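You operate a simulated robot arm through the tools that you are given. There is no shell and no other tool.

You are at the controls of a simulated robot arm. One attempt, no reset.

TASK
Fill the small can with the orange band with its matching drink.
Fine: two doses, none spilt; green is LIME, purple BERRY, orange PEACH; end with the slide at CAN IN; no lid; the drink knob stays. Set down upright: what you pick out.

The check looks at the end state, three seconds after you hand in, the way a careful person would. Anything else that was tipped, shoved, dropped, spilled or broken makes it a failure. A push-on lid holds only when it is set on centred and level and pressed home; a screw cap is set on level and turned clockwise until tight.

THE ROBOT
A 7-joint arm with a two-finger parallel gripper, fixed in place. Base frame: the origin is at the foot of the arm, x ahead of it, y to its left, z up; the work surface is at about z = 0. Units: cm, rad, N and s.
With the tool pointing down near the work surface it reaches from about 26 to 68 cm from the base axis. Its first joint turns from -2.897 to 2.897 rad. Payload 2.5 kg.
Tool frame: the origin (TCP) lies between the finger pads and is the grasp point; the fingertips stand 3 cm ahead of it; z points along the fingers, y is the line along which they close. Largest opening 9.4 cm; finger width 2.8, thickness 1; the body of the gripper, 5 by 9.6 cm, starts 5.5 cm behind the TCP.
Orientation is that of the tool frame in the base frame, as a unit quaternion [x, y, z, w]. With the fingers straight down and closing along the base's y, the tool's x points along the base's -x, its y along +y and its z along -z.

THE INTERFACE
- The arm moves only by the tool jog_arm. Its argument "commands" is a list of rows, each a list of 7 numbers: the opening, from 0 (shut) to 1 (fully open), then the shift along the tool's x, y, z in units of 100 mm (1.0 is 100 mm), then the turn, a rotation vector about the tool's x, y, z in units of 60 degrees (1.0 is 60 degrees). In form: [[grip, dx, dy, dz, ax, ay, az], ...]. A call has 1 to 20 rows; each row is the pose to reach, as a shift and turn from the pose commanded when the call began, along the tool's axes at that moment. A call with a number of a shift or a turn outside -1 to 1 is refused whole. A row lasts 0.2 s, in which the tool goes at most 5 cm and 0.15 rad; a call with a longer step from one row to the next is refused whole, and so is a gripper value outside its range. A pose out of reach is approached as far as the arm can. The call stops where the force on the tool passes 50 N (or 10 N more than at its start, if that is more) or the arm is blocked; 0.2 s more then pass. The fingers move at their own pace (about 7.2 cm/s each) and stop on an object; they squeeze with about 34 N. The grip force told is the motor's: it shows also when the fingers shut on nothing. Time passes only in rows, and 0.2 s behind the last, so rows that repeat a pose let the fingers close. The reply holds the time, the measured pose of the TCP, the force on the tool along the base axes, the opening and the grip force, in the units named above and with some noise, with the torque about the TCP (base axes, N m) and any sound that the robot's microphone picked up.
- Cameras (640 x 400 px; columns grow to the right, rows downward): "scene" is fixed at [21.53, 50.26, 62.7]; the picture's right is [-0.88, -0.48, 0.00], its down [-0.23, 0.43, -0.87] and it looks along [0.42, -0.77, -0.49] (base axes); focal length 311 px, centre (320, 200). "wrist" rides on the gripper at [7.6, 1.4, -10.2] in the tool frame; the picture's right is [-0.18, 0.98, 0.00], its down [-0.75, -0.14, -0.64] and it looks along [-0.63, -0.12, 0.77] (tool axes); focal length 243 px, centre (320, 200). There is no depth. A picture from a camera that has moved, and an enlarged one, comes with that camera's place and axes in the base frame and with its lens. The place of the scene camera against the robot may be out by one fixed shift of up to 1.2 cm in any direction.
- snapshot(camera): a new picture of that camera. It takes no simulated time.
- zoom(camera, box): a new picture of the part [left, top, right, bottom] of that camera's present view, enlarged. It takes no simulated time.
- hand_in(): hands the job in; it is judged then, once.

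Places have to be worked out from the pictures, the camera data and where the tool is seen. Open the gripper and draw the arm clear of the work before you hand the job in, unless the task says otherwise.

The tools are called after "Request:" as name(argument=value, ...) on one line, values as JSON. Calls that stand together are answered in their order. jog_arm: Moves the arm, as the interface text tells. Its arguments: {"type":"object","properties":{"commands":{"type":"array","items":{"type":"array","items":{"type":"number"}}}},"required":["commands"]} The other tools are called the same way: snapshot (camera) takes a picture; zoom (camera, box) takes an enlarged picture of a part of a camera's view; hand_in () hands the job in.

At the start:

```text
time_s: 0.0
tool_pos: [41.68, -9.13, 43.96]
tcp_rot: [0.0, 1.0, -0.001, 0.001]
ft_force: [0.2, -0.7, -0.2]
torque: [0.01, -0.03, -0.03]
grip_width: 9.4
grasp_force: 0.0
```

scene: 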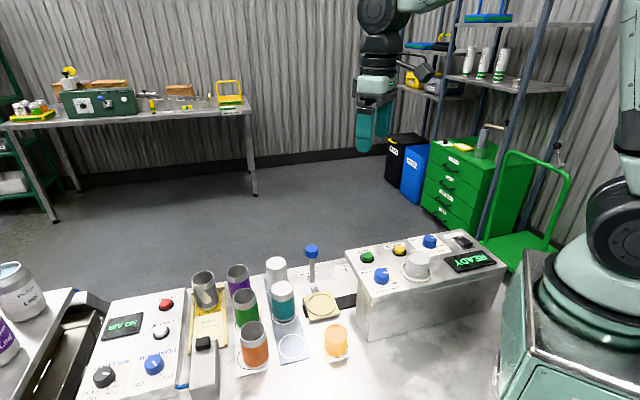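
wrist: 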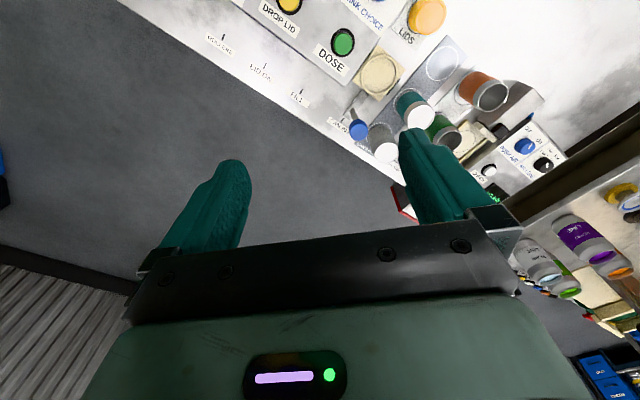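

The pictures show a filling bench with several cans, a dose machine and a second panel. I'll enlarge the parts to read the labels before moving.

Request:
zoom(camera="scene", box=[180, 230, 360, 390])

Request:
zoom(camera="scene", box=[330, 220, 520, 340])

Request:
zoom(camera="scene", box=[70, 270, 230, 400])

Request:
zoom(camera="wrist", box=[200, 0, 520, 200])

Request:
zoom(camera="wrist", box=[440, 60, 640, 220])

```text
2.50 times, centred on (270, 310) of scene
camera zoom: at [21.53, 50.26, 62.7], right [-0.88, -0.48, 0.0], down [-0.23, 0.43, -0.87], along [0.42, -0.77, -0.49], focal length 778 px, centre (445, -75)
```

zoom: 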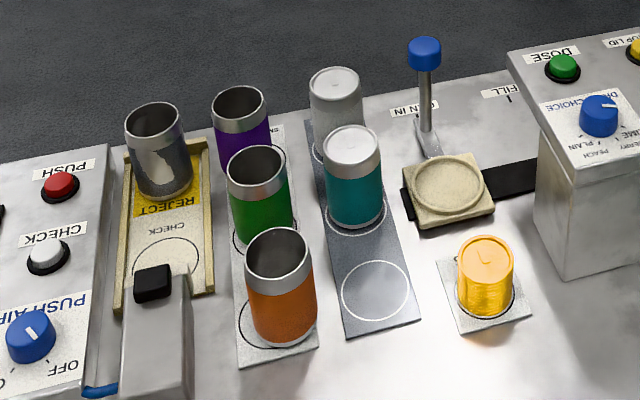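

```text
3.33 times, centred on (425, 280) of scene
camera zoom: at [21.53, 50.26, 62.7], right [-0.88, -0.48, 0.0], down [-0.23, 0.43, -0.87], along [0.42, -0.77, -0.49], focal length 1037 px, centre (-30, -67)
```

zoom: 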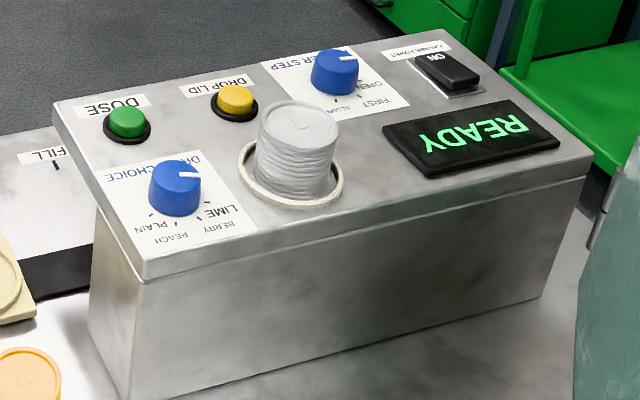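

```text
3.08 times, centred on (150, 335) of scene
camera zoom: at [21.53, 50.26, 62.7], right [-0.88, -0.48, 0.0], down [-0.23, 0.43, -0.87], along [0.42, -0.77, -0.49], focal length 957 px, centre (843, -215)
```

zoom: 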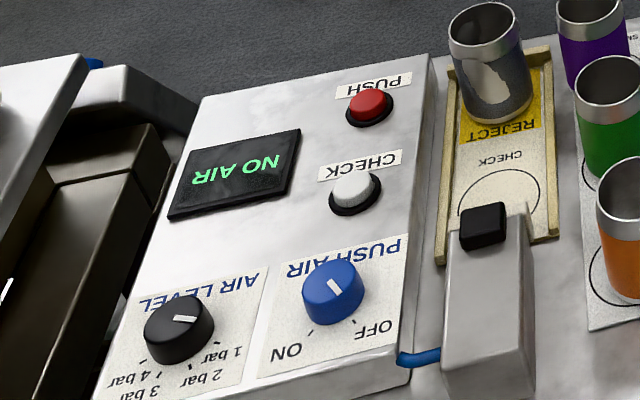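

```text
2.00 times, centred on (360, 100) of wrist
camera zoom: at [34.13, -7.93, 54.12], right [0.18, 0.98, 0.0], down [0.75, -0.14, 0.64], along [0.63, -0.12, -0.77], focal length 485 px, centre (240, 400)
```

zoom: 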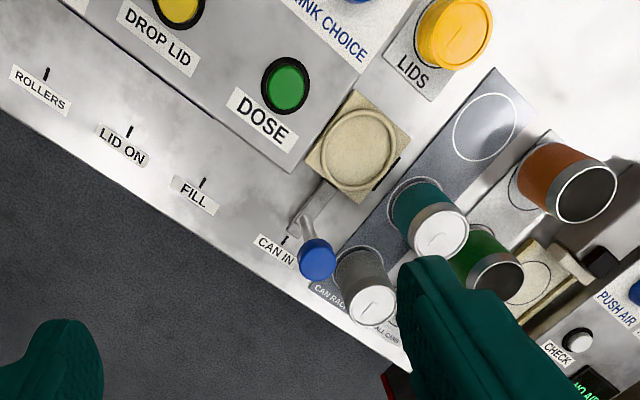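

```text
2.50 times, centred on (540, 140) of wrist
camera zoom: at [34.13, -7.93, 54.12], right [0.18, 0.98, 0.0], down [0.75, -0.14, 0.64], along [0.63, -0.12, -0.77], focal length 606 px, centre (-230, 350)
```

zoom: 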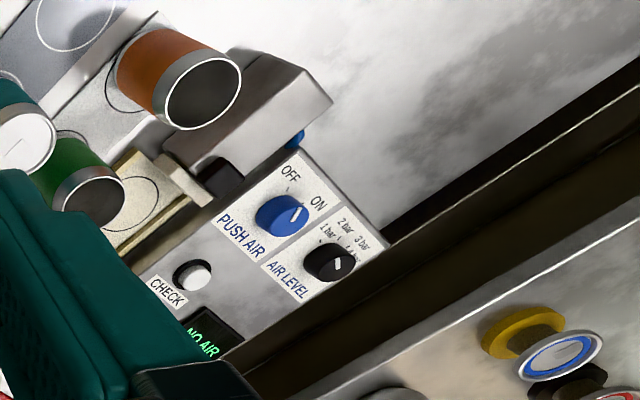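

The geometry works out: the orange-band can is near (53,20), about 9 cm tall and 5.4 cm wide. The slide carrier is near (48,1) and the DOSE button near (39,-6,15). I'll draw the arm back, well above everything, for a better wrist view of the panel.

Request:
jog_arm(commands=[[1, 0.2, 0, 0, 0, 0, 0], [1, 0.45, 0, 0, 0, 0, 0], [1, 0.7, 0, 0, 0, 0, 0], [1, 0.9, 0, 0, 0, 0, 0], [1, 1.0, 0, 0, 0, 0, 0], [1, 1.0, 0, 0, 0, 0, 0]])

Request:
snapshot(camera="wrist")

```text
time_s: 1.4
tool_pos: [31.72, -9.39, 43.91]
tcp_rot: [0.0, 1.0, 0.0, 0.0]
ft_force: [-0.9, 0.3, 0.6]
torque: [0.01, 0.0, 0.02]
grip_width: 9.4
grasp_force: 0.1
```

```text
taken
camera wrist: at [24.09, -8.02, 54.11], right [0.18, 0.98, 0.0], down [0.75, -0.14, 0.64], along [0.63, -0.12, -0.77], focal length 243 px, centre (320, 200)
```

wrist: 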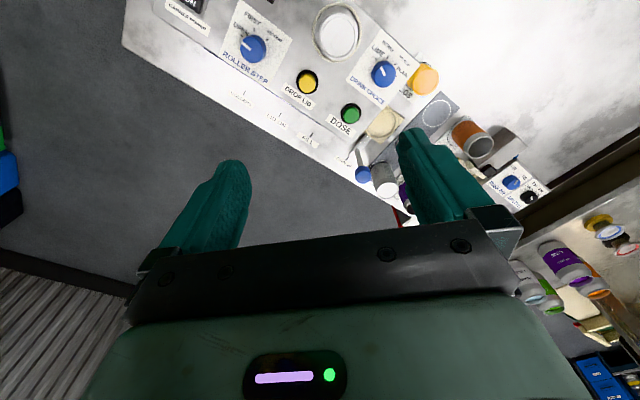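

The machine panel is now in view. I'll enlarge it to read the drink knob and the other controls.

Request:
zoom(camera="wrist", box=[330, 40, 430, 110])

Request:
zoom(camera="wrist", box=[140, 0, 340, 120])

Request:
zoom(camera="wrist", box=[300, 60, 480, 220])

Request:
zoom(camera="scene", box=[355, 255, 405, 290])

```text
5.71 times, centred on (380, 75) of wrist
camera zoom: at [24.09, -8.02, 54.11], right [0.18, 0.98, 0.0], down [0.75, -0.14, 0.64], along [0.63, -0.12, -0.77], focal length 1386 px, centre (-23, 914)
```

zoom: 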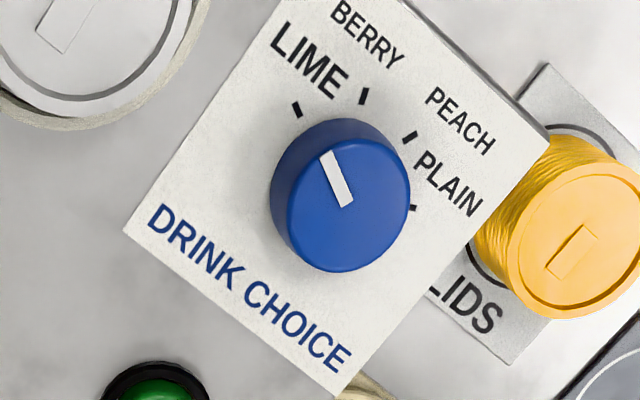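

```text
3.20 times, centred on (240, 60) of wrist
camera zoom: at [24.09, -8.02, 54.11], right [0.18, 0.98, 0.0], down [0.75, -0.14, 0.64], along [0.63, -0.12, -0.77], focal length 776 px, centre (576, 648)
```

zoom: 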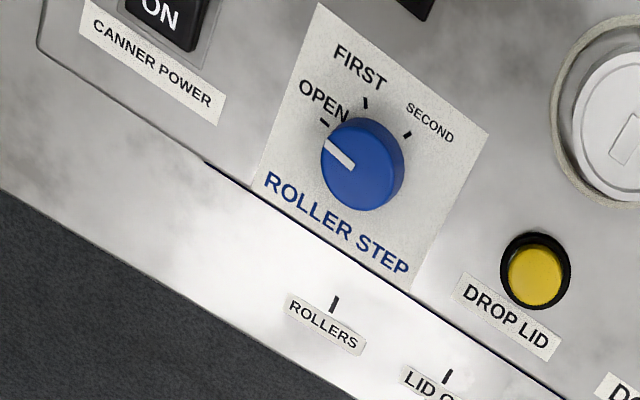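

```text
2.50 times, centred on (390, 140) of wrist
camera zoom: at [24.09, -8.02, 54.11], right [0.18, 0.98, 0.0], down [0.75, -0.14, 0.64], along [0.63, -0.12, -0.77], focal length 606 px, centre (145, 350)
```

zoom: 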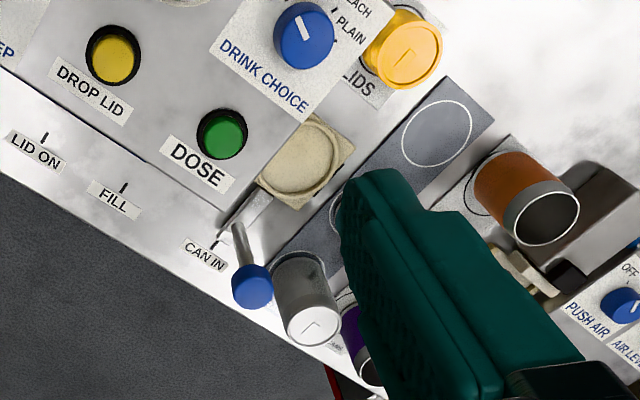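

```text
11.43 times, centred on (380, 272) of scene
camera zoom: at [21.53, 50.26, 62.7], right [-0.88, -0.48, 0.0], down [-0.23, 0.43, -0.87], along [0.42, -0.77, -0.49], focal length 3555 px, centre (-366, -629)
```

zoom: 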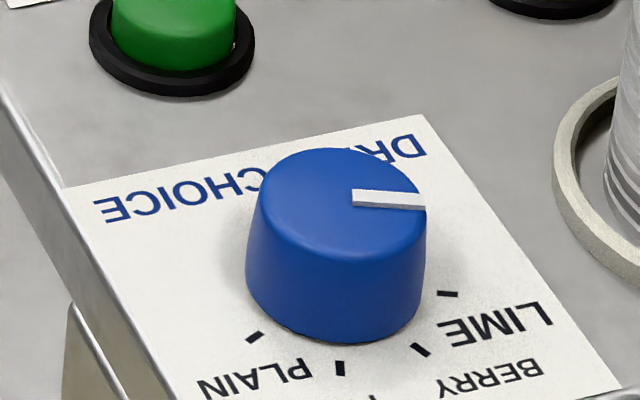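

The drink knob points at LIME, and the ticks run clockwise LIME, BERRY, PEACH, PLAIN in steps of about 43–45°. The orange can needs PEACH, so the knob must be turned two clicks clockwise. It sits near (34.2,-0.6) with its top at z≈16.4. I'll move above it with the fingers pre-turned -45° and look again.

Request:
jog_arm(commands=[[1, -0.03, 0.11, 0.1, 0, 0, -0.094], [1, -0.06, 0.22, 0.2, 0, 0, -0.188], [1, -0.09, 0.33, 0.3, 0, 0, -0.281], [1, -0.125, 0.44, 0.4, 0, 0, -0.375], [1, -0.155, 0.55, 0.5, 0, 0, -0.469], [1, -0.19, 0.66, 0.6, 0, 0, -0.563], [1, -0.22, 0.77, 0.7, 0, 0, -0.656], [1, -0.25, 0.88, 0.8, 0, 0, -0.75], [1, -0.25, 0.88, 0.8, 0, 0, -0.75]])

Request:
snapshot(camera="wrist")

Request:
snapshot(camera="scene")

```text
time_s: 3.4
tool_pos: [34.15, -0.45, 35.98]
tcp_rot: [-0.384, 0.923, 0.0, 0.0]
ft_force: [-0.3, -0.3, -0.3]
torque: [-0.01, 0.02, 0.0]
grip_width: 9.39
grasp_force: 0.0
```

```text
taken
camera wrist: at [27.83, -4.96, 46.12], right [-0.57, 0.82, 0.0], down [0.63, 0.43, 0.64], along [0.53, 0.36, -0.77], focal length 243 px, centre (320, 200)
```

wrist: 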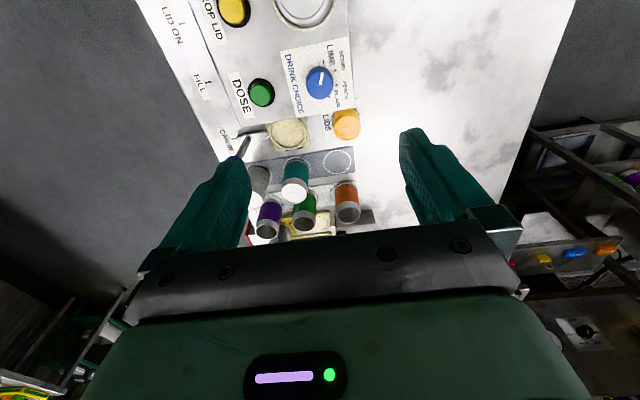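

```text
taken
```

scene: 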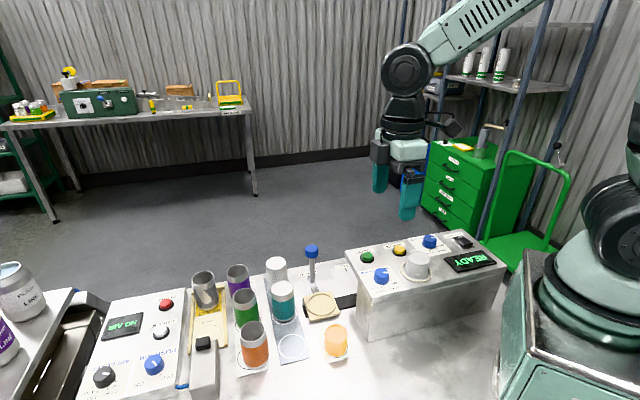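

The view is well lined up with the bench now. I'll zoom in to pin down the knob, carrier, handle and cans.

Request:
zoom(camera="wrist", box=[240, 30, 400, 130])

Request:
zoom(camera="wrist", box=[200, 110, 400, 250])

```text
4.00 times, centred on (320, 80) of wrist
camera zoom: at [27.83, -4.96, 46.12], right [-0.57, 0.82, 0.0], down [0.63, 0.43, 0.64], along [0.53, 0.36, -0.77], focal length 970 px, centre (320, 680)
```

zoom: 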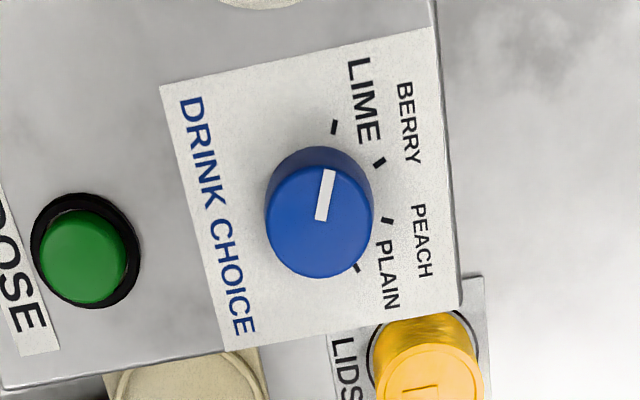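

```text
2.86 times, centred on (300, 180) of wrist
camera zoom: at [27.83, -4.96, 46.12], right [-0.57, 0.82, 0.0], down [0.63, 0.43, 0.64], along [0.53, 0.36, -0.77], focal length 693 px, centre (377, 257)
```

zoom: 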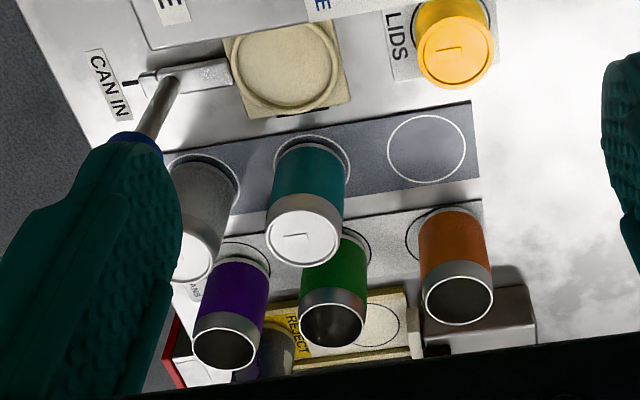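

The knob centre checks out from two views at (34.3,-0.6), with the panel at z≈14 and the ticks 45° apart, so LIME to PEACH is 90° clockwise. I'll lower the fingers, opened to about 5.2 cm, to just above the knob.

Request:
jog_arm(commands=[[0.55, 0, -0.02, 0.2, 0, 0, 0], [0.55, 0, -0.02, 0.45, 0, 0, 0], [0.55, 0, -0.02, 0.7, 0, 0, 0], [0.55, 0, -0.02, 0.9, 0, 0, 0], [0.55, 0, -0.02, 1.0, 0, 0, 0], [0.55, 0, -0.02, 1.0, 0, 0, 0]])

Request:
snapshot(camera="wrist")

Request:
snapshot(camera="scene")

```text
time_s: 4.8
tool_pos: [34.36, -0.56, 25.85]
tcp_rot: [-0.383, 0.924, 0.0, 0.0]
ft_force: [1.4, 0.1, -1.2]
torque: [0.01, -0.02, -0.01]
grip_width: 5.16
grasp_force: 0.0
```

```text
taken
camera wrist: at [27.96, -5.05, 36.03], right [-0.56, 0.83, 0.0], down [0.63, 0.43, 0.64], along [0.53, 0.36, -0.77], focal length 243 px, centre (320, 200)
```

wrist: 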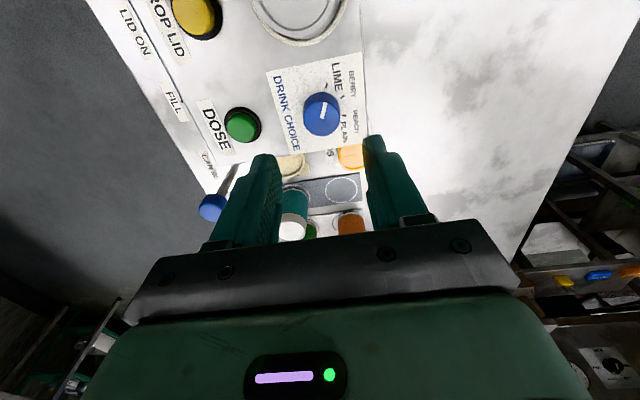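

```text
taken
```

scene: 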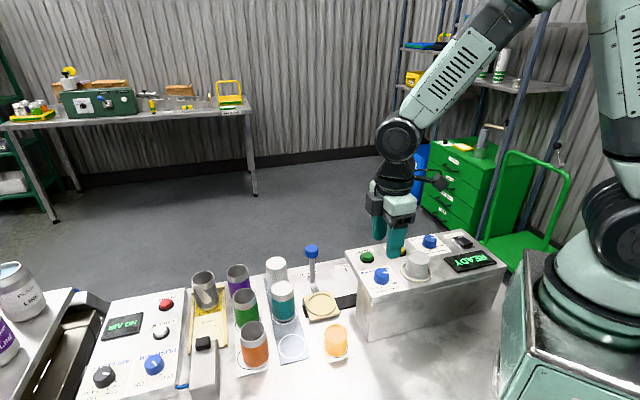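

The fingers are lined up over the knob. Next I descend to TCP z≈17.7, so the fingertips sit just above the panel and straddle the knob.

Request:
jog_arm(commands=[[0.55, 0, 0, 0.2, 0, 0, 0], [0.55, 0, 0, 0.4, 0, 0, 0], [0.55, 0, 0, 0.55, 0, 0, 0], [0.55, 0, 0, 0.65, 0, 0, 0], [0.55, 0, 0, 0.72, 0, 0, 0], [0.55, 0, 0, 0.78, 0, 0, 0], [0.55, 0, 0, 0.82, 0, 0, 0], [0.55, 0, 0, 0.82, 0, 0, 0]])

Request:
zoom(camera="scene", box=[330, 220, 450, 300])

Request:
snapshot(camera="wrist")

```text
time_s: 6.6
tool_pos: [34.51, -0.43, 17.68]
tcp_rot: [-0.382, 0.924, 0.0, 0.0]
ft_force: [0.0, 0.0, 0.8]
torque: [-0.01, 0.0, 0.02]
grip_width: 5.17
grasp_force: 0.0
```

```text
5.00 times, centred on (390, 260) of scene
camera zoom: at [21.53, 50.26, 62.7], right [-0.88, -0.48, 0.0], down [-0.23, 0.43, -0.87], along [0.42, -0.77, -0.49], focal length 1555 px, centre (-30, -100)
```

zoom: 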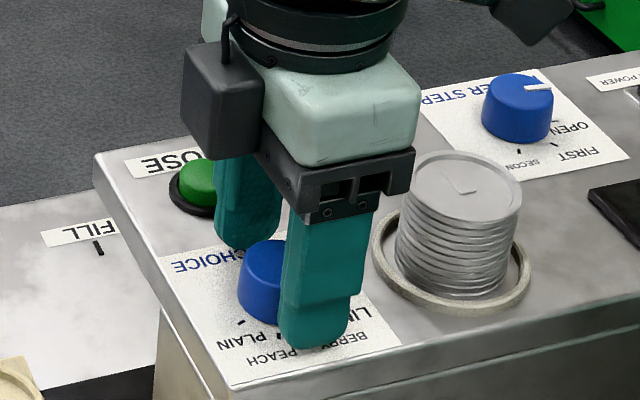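

```text
taken
camera wrist: at [28.03, -5.07, 27.9], right [-0.56, 0.83, 0.0], down [0.63, 0.43, 0.64], along [0.53, 0.36, -0.77], focal length 243 px, centre (320, 200)
```

wrist: 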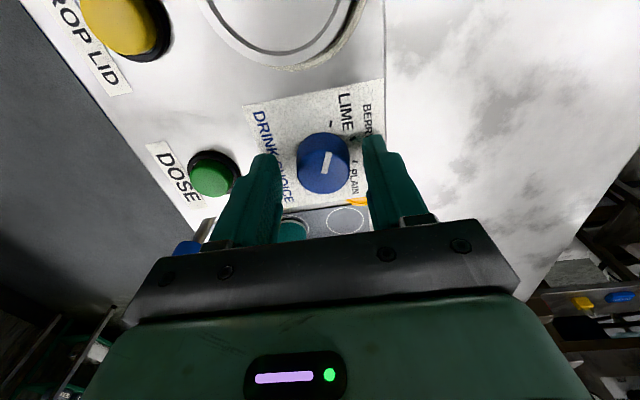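

The fingers straddle the knob without contact. I'll enlarge the view to check centring before I grip.

Request:
zoom(camera="wrist", box=[240, 90, 400, 220])

```text
3.08 times, centred on (320, 155) of wrist
camera zoom: at [28.03, -5.07, 27.9], right [-0.56, 0.83, 0.0], down [0.63, 0.43, 0.64], along [0.53, 0.36, -0.77], focal length 746 px, centre (320, 338)
```

zoom: 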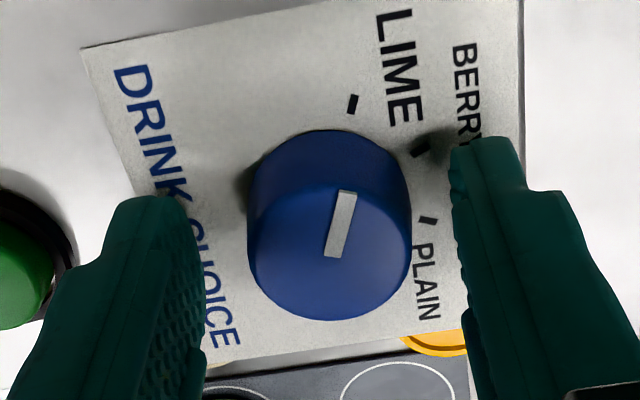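

The knob centre is about 0.25 cm toward the camera side of the TCP, and it is centred between the fingers. I'll correct that offset and close on the knob.

Request:
jog_arm(commands=[[0.55, 0.025, 0, 0, 0, 0, 0], [0.55, 0.025, 0, 0, 0, 0, 0], [0.2, 0.025, 0, 0, 0, 0, 0], [0.0, 0.025, 0, 0, 0, 0, 0], [0.0, 0.025, 0, 0, 0, 0, 0], [0.0, 0.025, 0, 0, 0, 0, 0]])

```text
time_s: 8.0
tool_pos: [34.08, -0.65, 17.67]
tcp_rot: [-0.383, 0.924, 0.001, -0.001]
ft_force: [-12.4, 19.5, 7.1]
torque: [0.57, 0.35, 0.07]
grip_width: 3.2
grasp_force: 44.9
```

The grip is on the knob, 3.2 cm wide, with a sideways load of about 23 N along the closing line. I'll ease that with a tiny shift before turning.

Request:
jog_arm(commands=[[0.0, 0, 0.015, 0, 0, 0, 0], [0.0, 0, 0.015, 0, 0, 0, 0]])

```text
time_s: 8.6
tool_pos: [34.0, -0.66, 17.56]
tcp_rot: [-0.383, 0.924, 0.0, 0.001]
ft_force: [-6.4, 13.5, 4.2]
torque: [-0.1, 0.76, 0.03]
grip_width: 3.22
grasp_force: 45.6
```

The load dropped to about 15 N. I'll ease a little more, then turn the knob clockwise 45° and check.

Request:
jog_arm(commands=[[0.0, 0, 0.02, 0, 0, 0, 0], [0.0, 0, 0.02, 0, 0, 0, 0.1], [0.0, 0, 0.02, 0, 0, 0, 0.2], [0.0, 0, 0.02, 0, 0, 0, 0.3], [0.0, 0, 0.02, 0, 0, 0, 0.4], [0.0, 0, 0.02, 0, 0, 0, 0.5], [0.0, 0, 0.02, 0, 0, 0, 0.6], [0.0, 0, 0.02, 0, 0, 0, 0.7], [0.0, 0, 0.02, 0, 0, 0, 0.75], [0.0, 0, 0.02, 0, 0, 0, 0.75]])

Request:
zoom(camera="scene", box=[340, 240, 420, 295])

Request:
snapshot(camera="wrist")

```text
time_s: 10.8
tool_pos: [34.0, -0.43, 17.79]
tcp_rot: [0.0, 1.0, 0.001, 0.001]
ft_force: [18.3, 11.9, -26.0]
torque: [0.32, -0.5, 0.07]
grip_width: 3.21
grasp_force: 44.6
```

```text
7.27 times, centred on (380, 268) of scene
camera zoom: at [21.53, 50.26, 62.7], right [-0.88, -0.48, 0.0], down [-0.23, 0.43, -0.87], along [0.42, -0.77, -0.49], focal length 2262 px, centre (-116, -291)
```

zoom: 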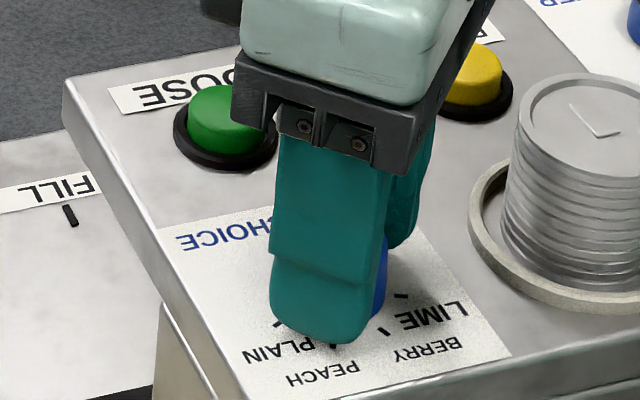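

```text
taken
camera wrist: at [26.36, 0.89, 27.94], right [0.18, 0.98, 0.0], down [0.75, -0.14, 0.64], along [0.63, -0.12, -0.77], focal length 243 px, centre (320, 200)
```

wrist: 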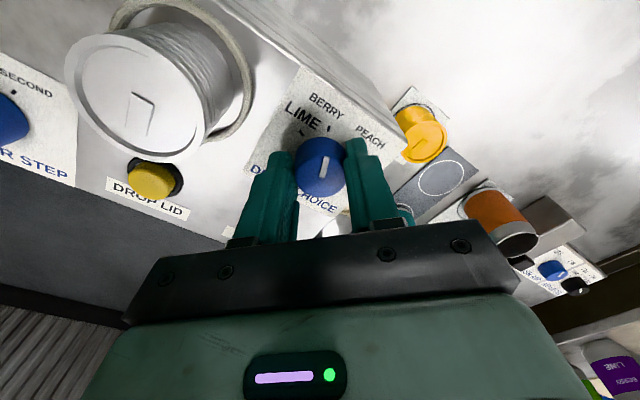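

The knob followed the fingers to BERRY. There is some side and pull load, so I'll ease it slightly and turn the second 45° to PEACH.

Request:
jog_arm(commands=[[0.0, -0.012, 0.008, 0.015, 0, 0, 0], [0.0, -0.012, 0.008, 0.015, 0, 0, 0.1], [0.0, -0.012, 0.008, 0.015, 0, 0, 0.2], [0.0, -0.012, 0.008, 0.015, 0, 0, 0.3], [0.0, -0.012, 0.008, 0.015, 0, 0, 0.4], [0.0, -0.012, 0.008, 0.015, 0, 0, 0.5], [0.0, -0.012, 0.008, 0.015, 0, 0, 0.6], [0.0, -0.012, 0.008, 0.015, 0, 0, 0.7], [0.0, -0.012, 0.008, 0.015, 0, 0, 0.75], [0.0, -0.012, 0.008, 0.015, 0, 0, 0.75]])

Request:
zoom(camera="wrist", box=[220, 70, 420, 230])

Request:
zoom(camera="scene", box=[340, 240, 420, 295])

```text
time_s: 13.0
tool_pos: [34.15, -0.13, 17.49]
tcp_rot: [0.382, 0.924, 0.001, 0.0]
ft_force: [5.9, 37.2, 31.6]
torque: [1.36, -0.48, 0.1]
grip_width: 3.21
grasp_force: 44.7
```

```text
2.50 times, centred on (320, 150) of wrist
camera zoom: at [29.74, 6.01, 27.77], right [0.82, 0.57, 0.0], down [0.43, -0.63, 0.64], along [0.37, -0.53, -0.77], focal length 606 px, centre (320, 325)
```

zoom: 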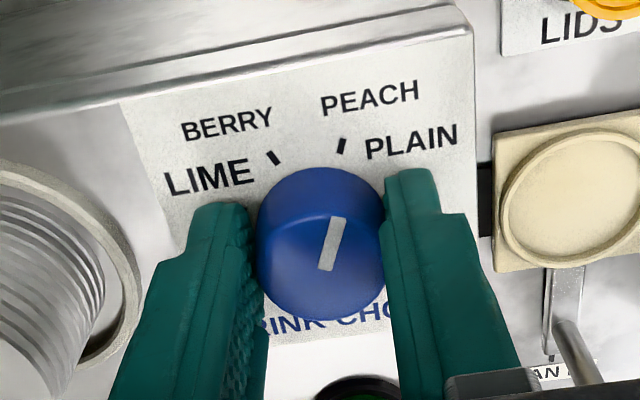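

```text
7.27 times, centred on (380, 268) of scene
camera zoom: at [21.53, 50.26, 62.7], right [-0.88, -0.48, 0.0], down [-0.23, 0.43, -0.87], along [0.42, -0.77, -0.49], focal length 2262 px, centre (-116, -291)
```

zoom: 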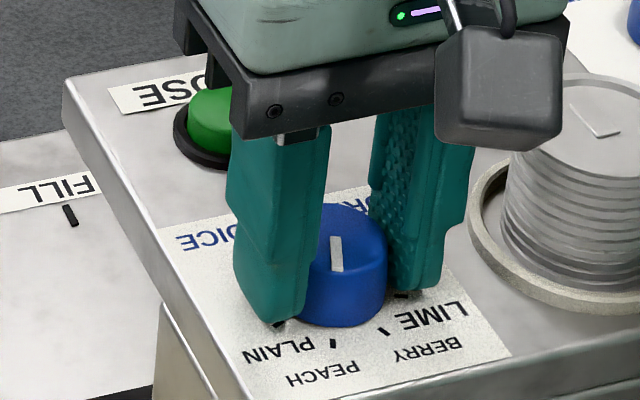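

The pointer now lines up with the PEACH tick in both views. I'll open just enough to release the knob, then lift straight up.

Request:
jog_arm(commands=[[0.46, 0, 0, 0, 0, 0, 0], [0.46, 0, 0, 0, 0, 0, 0], [0.46, 0, 0, -0.05, 0, 0, 0], [0.46, 0, 0, -0.2, 0, 0, 0], [0.46, 0, 0, -0.4, 0, 0, 0], [0.46, 0, 0, -0.6, 0, 0, 0], [0.46, 0, 0, -0.8, 0, 0, 0], [0.46, 0, 0, -1.0, 0, 0, 0], [0.46, 0, 0, -1.0, 0, 0, 0]])

Request:
zoom(camera="scene", box=[340, 240, 420, 295])

Request:
snapshot(camera="wrist")

```text
time_s: 15.0
tool_pos: [34.02, -0.72, 27.59]
tcp_rot: [0.383, 0.924, -0.001, 0.0]
ft_force: [-0.2, 1.1, 0.4]
torque: [0.01, 0.02, 0.01]
grip_width: 4.3
grasp_force: 0.1
```

```text
7.27 times, centred on (380, 268) of scene
camera zoom: at [21.53, 50.26, 62.7], right [-0.88, -0.48, 0.0], down [-0.23, 0.43, -0.87], along [0.42, -0.77, -0.49], focal length 2262 px, centre (-116, -291)
```

zoom: 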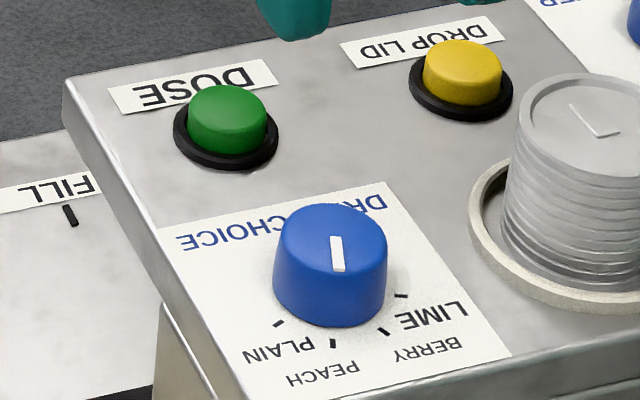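

```text
taken
camera wrist: at [29.64, 5.69, 37.79], right [0.83, 0.56, 0.0], down [0.43, -0.63, 0.64], along [0.36, -0.53, -0.77], focal length 243 px, centre (320, 200)
```

wrist: 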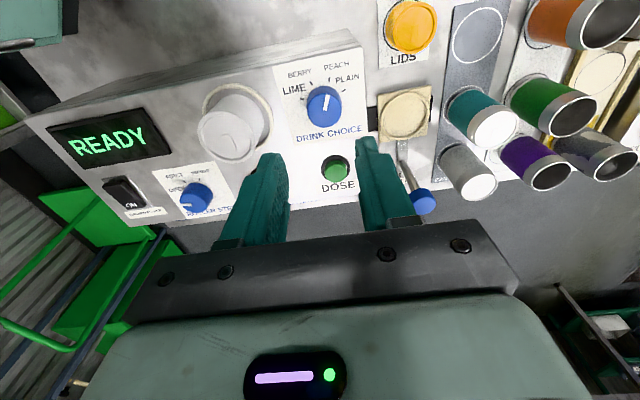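

The drink knob now points at PEACH and the display still shows READY. Next I travel, staying high, toward the orange can with the fingers at the 45° bench angle and opened wide.

Request:
jog_arm(commands=[[1, 0, 0.1, -0.05, 0, 0, 0], [1, 0, 0.3, -0.15, 0, 0, 0], [1, 0, 0.55, -0.25, 0, 0, 0], [1, 0.02, 0.8, -0.35, 0, 0, 0], [1, 0.04, 0.95, -0.35, 0, 0, 0], [1, 0.05, 1.0, -0.35, 0, 0, 0]])

Request:
jog_arm(commands=[[1, 0, 0.1, 0, 0, 0, 0], [1, 0, 0.3, 0, 0, 0, 0], [1, 0, 0.5, 0, 0, 0, 0], [1, 0.02, 0.7, 0, 0, 0, 0], [1, 0.04, 0.75, 0, 0, 0, 0], [1, 0.05, 0.75, 0, 0, 0, 0]])

Request:
snapshot(camera="wrist")

Request:
snapshot(camera="scene")

```text
time_s: 16.4
tool_pos: [40.78, 6.97, 31.03]
tcp_rot: [0.382, 0.924, 0.0, 0.0]
ft_force: [-0.7, -0.1, -0.4]
torque: [0.01, -0.01, 0.01]
grip_width: 9.41
grasp_force: 0.1
```

```text
time_s: 17.8
tool_pos: [45.9, 12.59, 30.99]
tcp_rot: [0.383, 0.924, 0.0, 0.0]
ft_force: [-0.1, 0.6, -0.5]
torque: [0.01, -0.01, 0.02]
grip_width: 9.38
grasp_force: 0.0
```

```text
taken
camera wrist: at [41.43, 18.93, 41.27], right [0.83, 0.56, 0.0], down [0.43, -0.63, 0.64], along [0.36, -0.53, -0.77], focal length 243 px, centre (320, 200)
```

wrist: 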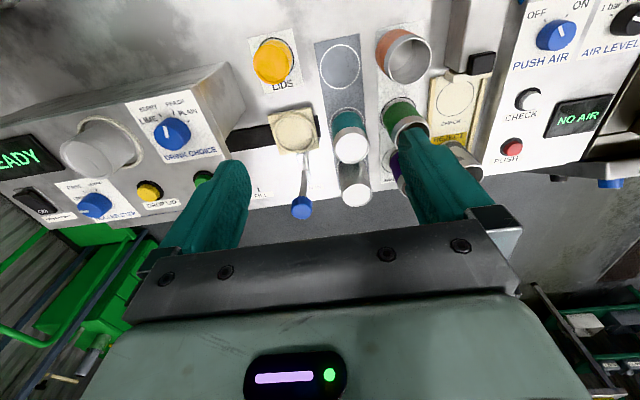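

```text
taken
```

scene: 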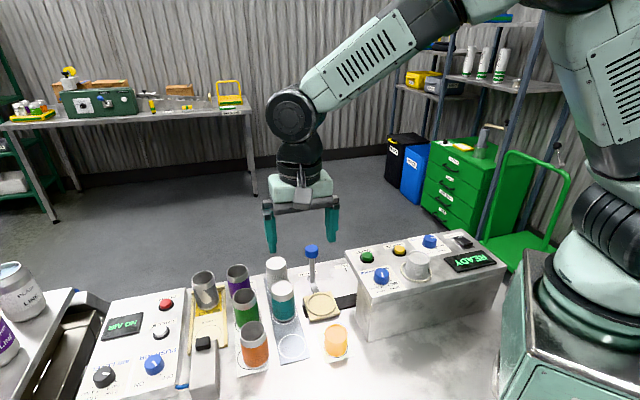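

A clear overhead view now. I'll enlarge the can row, carrier and handle to measure them.

Request:
zoom(camera="wrist", box=[310, 10, 520, 140])

Request:
zoom(camera="wrist", box=[230, 90, 390, 230])

Request:
zoom(camera="scene", box=[190, 300, 360, 390])

```text
3.05 times, centred on (415, 75) of wrist
camera zoom: at [41.43, 18.93, 41.27], right [0.83, 0.56, 0.0], down [0.43, -0.63, 0.64], along [0.36, -0.53, -0.77], focal length 739 px, centre (30, 581)
```

zoom: 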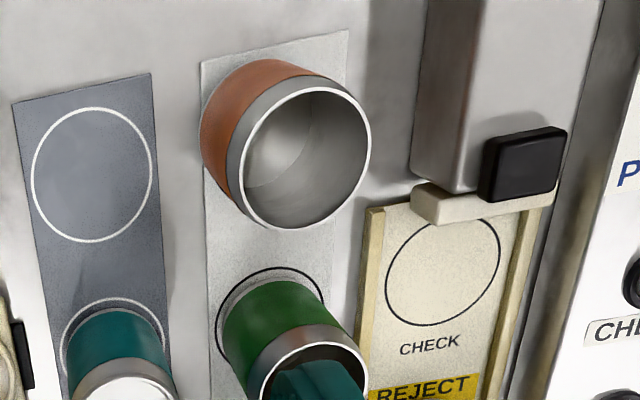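

```text
2.86 times, centred on (310, 160) of wrist
camera zoom: at [41.43, 18.93, 41.27], right [0.83, 0.56, 0.0], down [0.43, -0.63, 0.64], along [0.36, -0.53, -0.77], focal length 693 px, centre (349, 314)
```

zoom: 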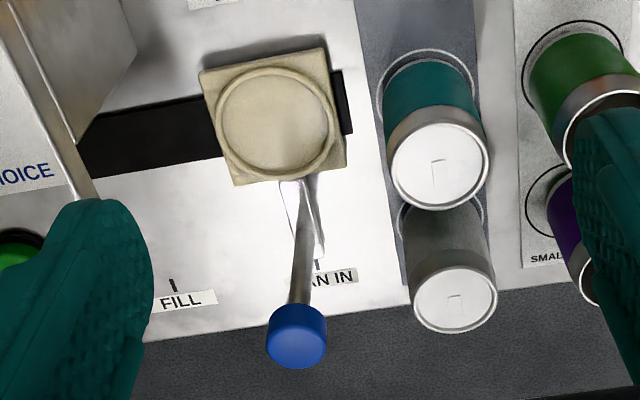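

```text
3.76 times, centred on (275, 345) of scene
camera zoom: at [21.53, 50.26, 62.7], right [-0.88, -0.48, 0.0], down [-0.23, 0.43, -0.87], along [0.42, -0.77, -0.49], focal length 1171 px, centre (489, -346)
```

zoom: 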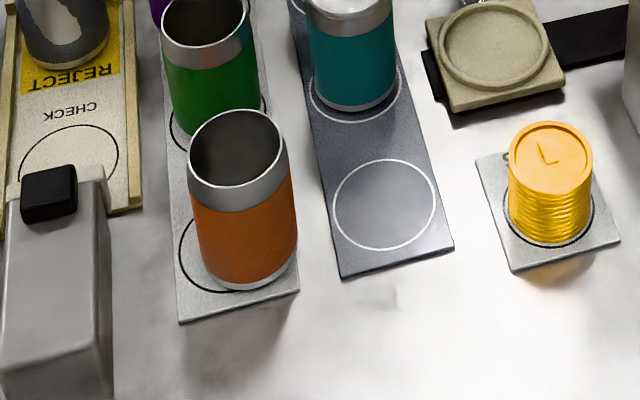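

The orange can's rim triangulates to (53.5,20.0) at z≈8.75, with about 5.3 cm diameter. Its neighbours leave room when closing along the 45° line. I'll move over the can.

Request:
jog_arm(commands=[[1, 0, 0.15, 0.05, 0, 0, 0], [1, 0, 0.4, 0.15, 0, 0, 0], [1, 0, 0.65, 0.3, 0, 0, 0], [1, -0.01, 0.85, 0.45, 0, 0, 0], [1, -0.01, 0.98, 0.55, 0, 0, 0], [1, -0.01, 1.0, 0.6, 0, 0, 0], [1, -0.01, 1.0, 0.6, 0, 0, 0]])

Request:
snapshot(camera="wrist")

Request:
zoom(camera="scene", box=[180, 240, 340, 390])

```text
time_s: 19.4
tool_pos: [52.97, 19.56, 25.05]
tcp_rot: [0.383, 0.924, 0.001, 0.0]
ft_force: [0.8, -0.2, -0.2]
torque: [0.0, 0.0, 0.0]
grip_width: 9.42
grasp_force: 0.1
```

```text
taken
camera wrist: at [48.6, 25.96, 35.26], right [0.83, 0.56, 0.0], down [0.43, -0.63, 0.64], along [0.36, -0.53, -0.77], focal length 243 px, centre (320, 200)
```

wrist: 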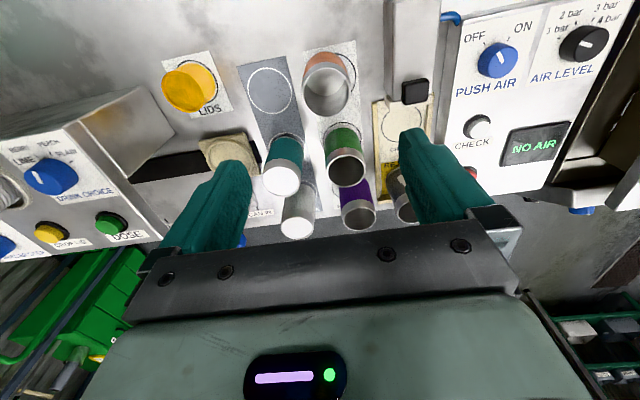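

```text
2.67 times, centred on (260, 315) of scene
camera zoom: at [21.53, 50.26, 62.7], right [-0.88, -0.48, 0.0], down [-0.23, 0.43, -0.87], along [0.42, -0.77, -0.49], focal length 830 px, centre (480, -107)
```

zoom: 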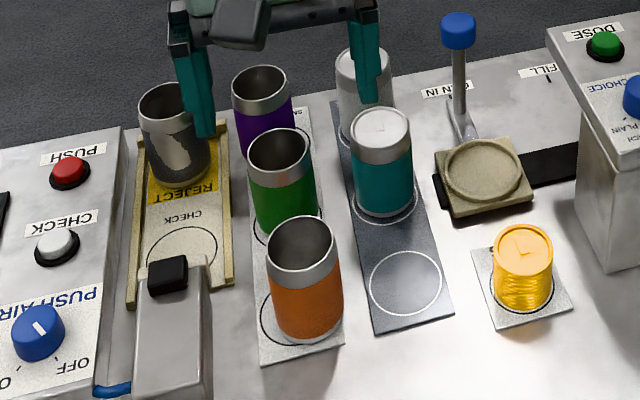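

The gripper sits almost above the can. I'll enlarge the wrist view to measure the remaining offset to the can's rim.

Request:
zoom(camera="wrist", box=[270, 40, 390, 130])

```text
4.44 times, centred on (330, 85) of wrist
camera zoom: at [48.6, 25.96, 35.26], right [0.83, 0.56, 0.0], down [0.43, -0.63, 0.64], along [0.36, -0.53, -0.77], focal length 1078 px, centre (276, 711)
```

zoom: 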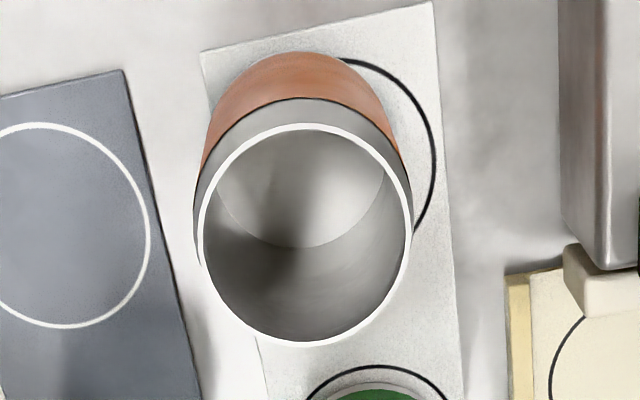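

The rim centre is (53.45,20.0), about 0.65 cm along the closing line from the TCP. I'll correct that and descend to just above the rim.

Request:
jog_arm(commands=[[1, 0, 0.065, 0.1, 0, 0, 0], [1, 0, 0.065, 0.35, 0, 0, 0], [1, 0, 0.065, 0.6, 0, 0, 0], [1, 0, 0.065, 0.8, 0, 0, 0], [1, 0, 0.065, 0.92, 0, 0, 0], [1, 0, 0.065, 0.95, 0, 0, 0], [1, 0, 0.065, 0.95, 0, 0, 0]])

Request:
snapshot(camera="wrist")

Request:
zoom(camera="scene", box=[180, 280, 340, 390])

```text
time_s: 21.0
tool_pos: [53.48, 20.11, 15.56]
tcp_rot: [0.383, 0.924, 0.001, 0.0]
ft_force: [-0.1, 0.2, -0.2]
torque: [0.0, 0.01, 0.0]
grip_width: 9.4
grasp_force: 0.1
```

```text
taken
camera wrist: at [49.0, 26.4, 25.77], right [0.83, 0.56, 0.0], down [0.43, -0.63, 0.64], along [0.36, -0.53, -0.77], focal length 243 px, centre (320, 200)
```

wrist: 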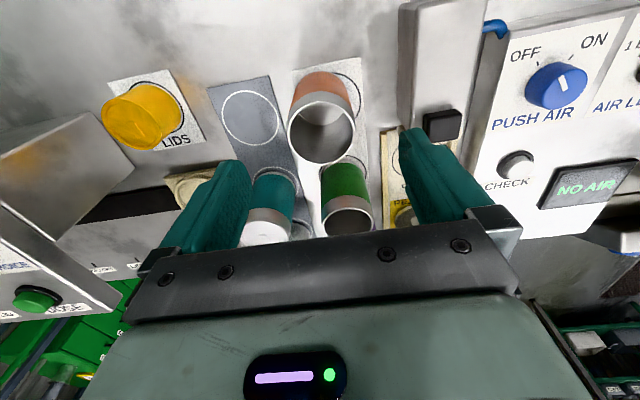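

```text
3.64 times, centred on (260, 335) of scene
camera zoom: at [21.53, 50.26, 62.7], right [-0.88, -0.48, 0.0], down [-0.23, 0.43, -0.87], along [0.42, -0.77, -0.49], focal length 1131 px, centre (538, -291)
```

zoom: 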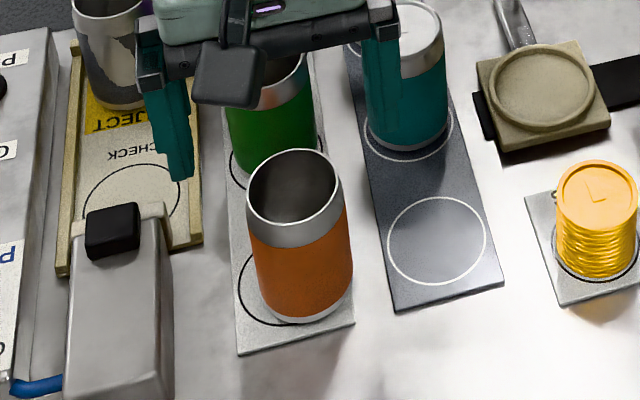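

Closer now. I'll take one more enlarged look to verify centring before lowering around the can.

Request:
zoom(camera="wrist", box=[260, 60, 390, 180])

```text
3.33 times, centred on (325, 120) of wrist
camera zoom: at [49.0, 26.4, 25.77], right [0.83, 0.56, 0.0], down [0.43, -0.63, 0.64], along [0.36, -0.53, -0.77], focal length 809 px, centre (303, 467)
```

zoom: 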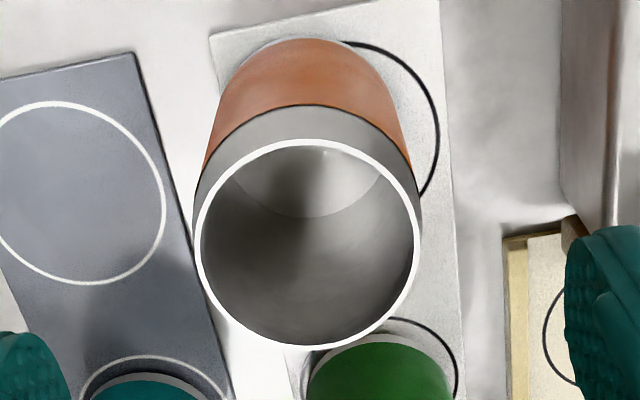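

The rim centre (53.4,20.1) matches the TCP. I'll descend 10 cm so the pads sit at mid-height, then close gently on the can.

Request:
jog_arm(commands=[[1, 0, 0, 0.1, 0, 0, 0], [1, 0, 0, 0.3, 0, 0, 0], [1, 0, 0, 0.5, 0, 0, 0], [1, 0, 0, 0.7, 0, 0, 0], [1, 0, 0, 0.85, 0, 0, 0], [1, 0, 0, 0.95, 0, 0, 0], [1, 0, 0, 1.0, 0, 0, 0], [1, 0, 0, 1.0, 0, 0, 0]])

Request:
zoom(camera="scene", box=[180, 260, 340, 390])

Request:
snapshot(camera="wrist")

```text
time_s: 22.8
tool_pos: [53.4, 20.19, 5.53]
tcp_rot: [0.382, 0.924, -0.001, 0.0]
ft_force: [0.9, -0.1, -0.6]
torque: [0.02, 0.01, -0.02]
grip_width: 9.41
grasp_force: 0.0
```

```text
3.08 times, centred on (260, 325) of scene
camera zoom: at [21.53, 50.26, 62.7], right [-0.88, -0.48, 0.0], down [-0.23, 0.43, -0.87], along [0.42, -0.77, -0.49], focal length 957 px, centre (505, -185)
```

zoom: 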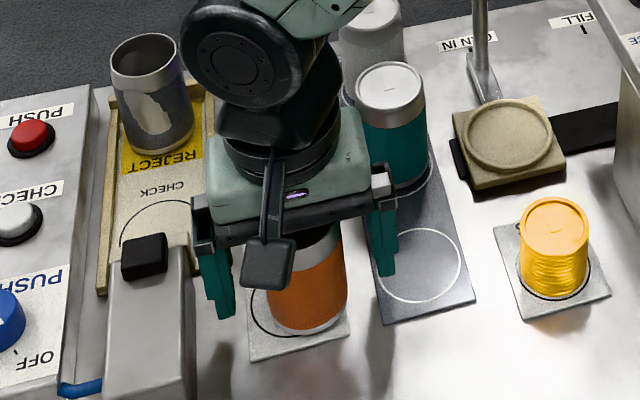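

```text
taken
camera wrist: at [48.96, 26.49, 15.76], right [0.83, 0.56, 0.0], down [0.43, -0.63, 0.64], along [0.36, -0.53, -0.77], focal length 243 px, centre (320, 200)
```

wrist: 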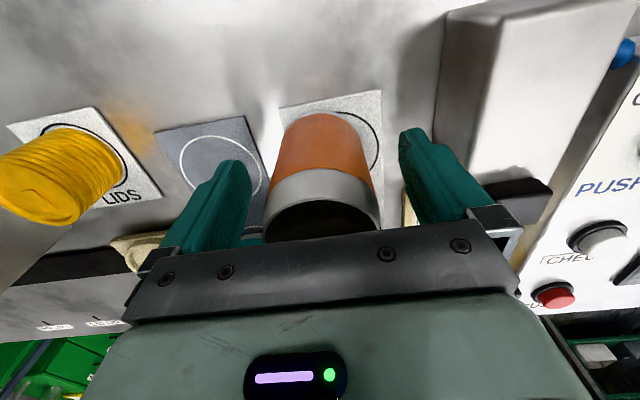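

The fingers straddle the can with the gripper body clear of the rim. I'll close to just under the can's width and read the grip.

Request:
jog_arm(commands=[[0.8, 0, 0, 0, 0, 0, 0], [0.65, 0, 0, 0, 0, 0, 0], [0.5, 0, 0, 0, 0, 0, 0], [0.5, 0, 0, 0, 0, 0, 0], [0.5, 0, 0, 0, 0, 0, 0]])

```text
time_s: 24.0
tool_pos: [53.36, 20.26, 5.57]
tcp_rot: [0.383, 0.924, 0.0, 0.0]
ft_force: [-0.3, -0.9, 0.3]
torque: [0.0, -0.01, 0.0]
grip_width: 5.17
grasp_force: 34.0
```

The can is held at 5.17 cm with 34 N. Now I lift it straight up 10 cm.

Request:
jog_arm(commands=[[0.5, 0, 0, -0.03, 0, 0, 0], [0.5, 0, 0, -0.1, 0, 0, 0], [0.5, 0, 0, -0.25, 0, 0, 0], [0.5, 0, 0, -0.45, 0, 0, 0], [0.5, 0, 0, -0.65, 0, 0, 0], [0.5, 0, 0, -0.85, 0, 0, 0], [0.5, 0, 0, -0.97, 0, 0, 0], [0.5, 0, 0, -1.0, 0, 0, 0]])

Request:
snapshot(camera="scene")

Request:
snapshot(camera="wrist")

```text
time_s: 25.8
tool_pos: [53.32, 20.19, 15.47]
tcp_rot: [0.382, 0.924, -0.001, 0.001]
ft_force: [-0.7, 0.0, -0.5]
torque: [-0.02, 0.01, -0.03]
grip_width: 5.01
grasp_force: 34.0
```

```text
taken
```

scene: 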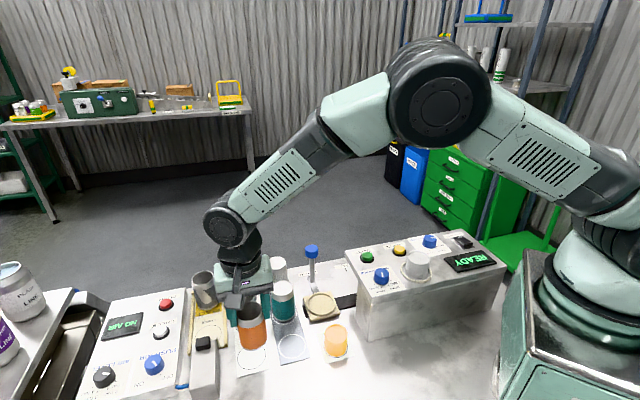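

```text
taken
camera wrist: at [48.98, 26.49, 25.77], right [0.83, 0.56, 0.0], down [0.43, -0.63, 0.64], along [0.36, -0.53, -0.77], focal length 243 px, centre (320, 200)
```

wrist: 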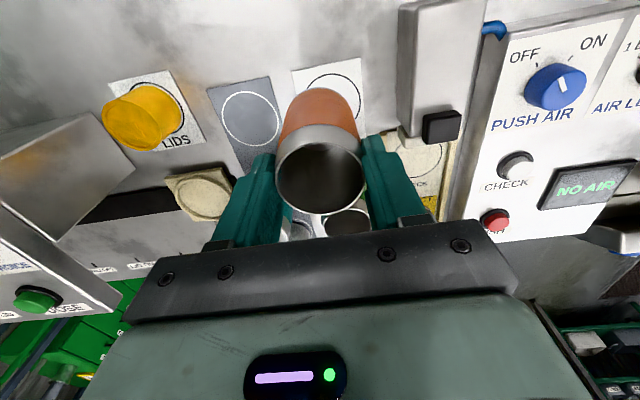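

The can is lifted clean and upright. I'll raise it higher and carry it across to above the carrier.

Request:
jog_arm(commands=[[0.5, 0, 0, -0.1, 0, 0, 0], [0.5, 0, 0, -0.3, 0, 0, 0], [0.5, 0, 0, -0.5, 0, 0, 0], [0.5, 0, -0.05, -0.65, 0, 0, 0], [0.5, -0.03, -0.15, -0.7, 0, 0, 0], [0.5, -0.1, -0.3, -0.7, 0, 0, 0], [0.5, -0.2, -0.5, -0.7, 0, 0, 0], [0.5, -0.3, -0.7, -0.7, 0, 0, 0], [0.5, -0.38, -0.85, -0.7, 0, 0, 0], [0.5, -0.42, -0.92, -0.7, 0, 0, 0], [0.5, -0.42, -0.92, -0.7, 0, 0, 0]])

Request:
jog_arm(commands=[[0.5, -0.05, -0.08, 0, 0, 0, 0], [0.5, -0.15, -0.25, 0, 0, 0, 0], [0.5, -0.27, -0.43, 0, 0, 0, 0], [0.5, -0.39, -0.61, 0, 0, 0, 0], [0.5, -0.48, -0.74, 0, 0, 0, 0], [0.5, -0.52, -0.8, 0, 0, 0, 0], [0.5, -0.52, -0.8, 0, 0, 0, 0]])

Request:
snapshot(camera="scene")

Request:
snapshot(camera="wrist")

```text
time_s: 28.2
tool_pos: [49.87, 10.59, 22.56]
tcp_rot: [0.383, 0.924, -0.001, 0.0]
ft_force: [-1.0, -0.1, 0.0]
torque: [0.01, 0.01, 0.0]
grip_width: 5.05
grasp_force: 34.1
```

```text
time_s: 29.8
tool_pos: [47.98, 1.17, 22.69]
tcp_rot: [0.382, 0.924, 0.0, 0.0]
ft_force: [-0.8, 0.1, -0.4]
torque: [0.0, 0.0, 0.0]
grip_width: 5.05
grasp_force: 34.0
```

```text
taken
```

scene: 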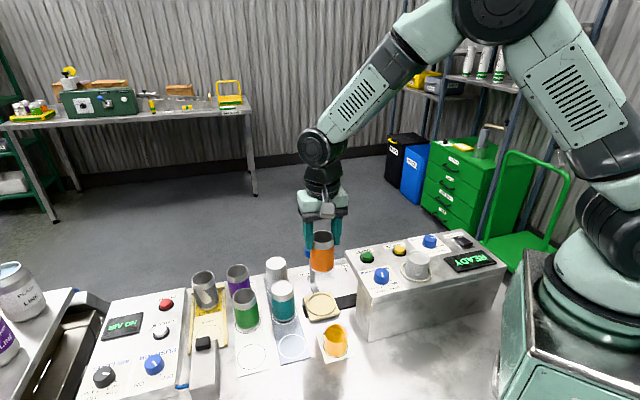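

```text
taken
camera wrist: at [43.47, 7.58, 32.85], right [0.83, 0.56, 0.0], down [0.43, -0.63, 0.64], along [0.36, -0.53, -0.77], focal length 243 px, centre (320, 200)
```

wrist: 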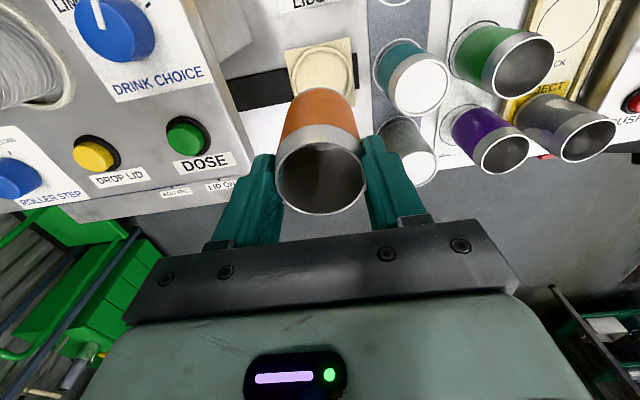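

The LIDS stack looks slightly different in this picture, so I'll enlarge it before I go on, along with the carrier.

Request:
zoom(camera="scene", box=[260, 230, 380, 370])

Request:
zoom(camera="wrist", box=[220, 0, 400, 130])

```text
2.86 times, centred on (320, 300) of scene
camera zoom: at [21.53, 50.26, 62.7], right [-0.88, -0.48, 0.0], down [-0.23, 0.43, -0.87], along [0.42, -0.77, -0.49], focal length 889 px, centre (320, -86)
```

zoom: 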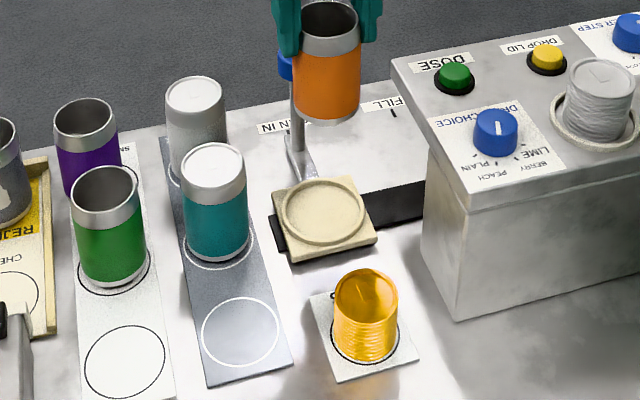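

```text
3.08 times, centred on (310, 65) of wrist
camera zoom: at [43.47, 7.58, 32.85], right [0.83, 0.56, 0.0], down [0.43, -0.63, 0.64], along [0.36, -0.53, -0.77], focal length 746 px, centre (351, 615)
```

zoom: 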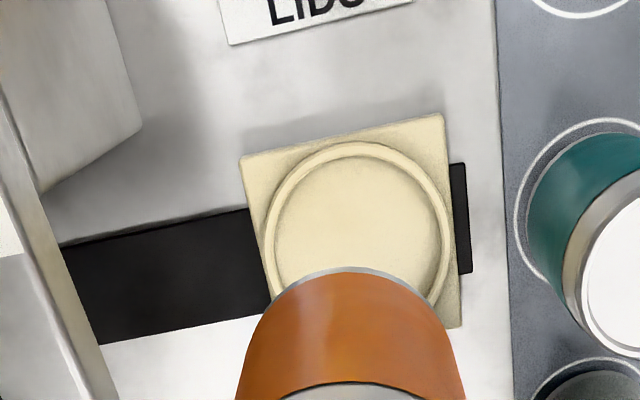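

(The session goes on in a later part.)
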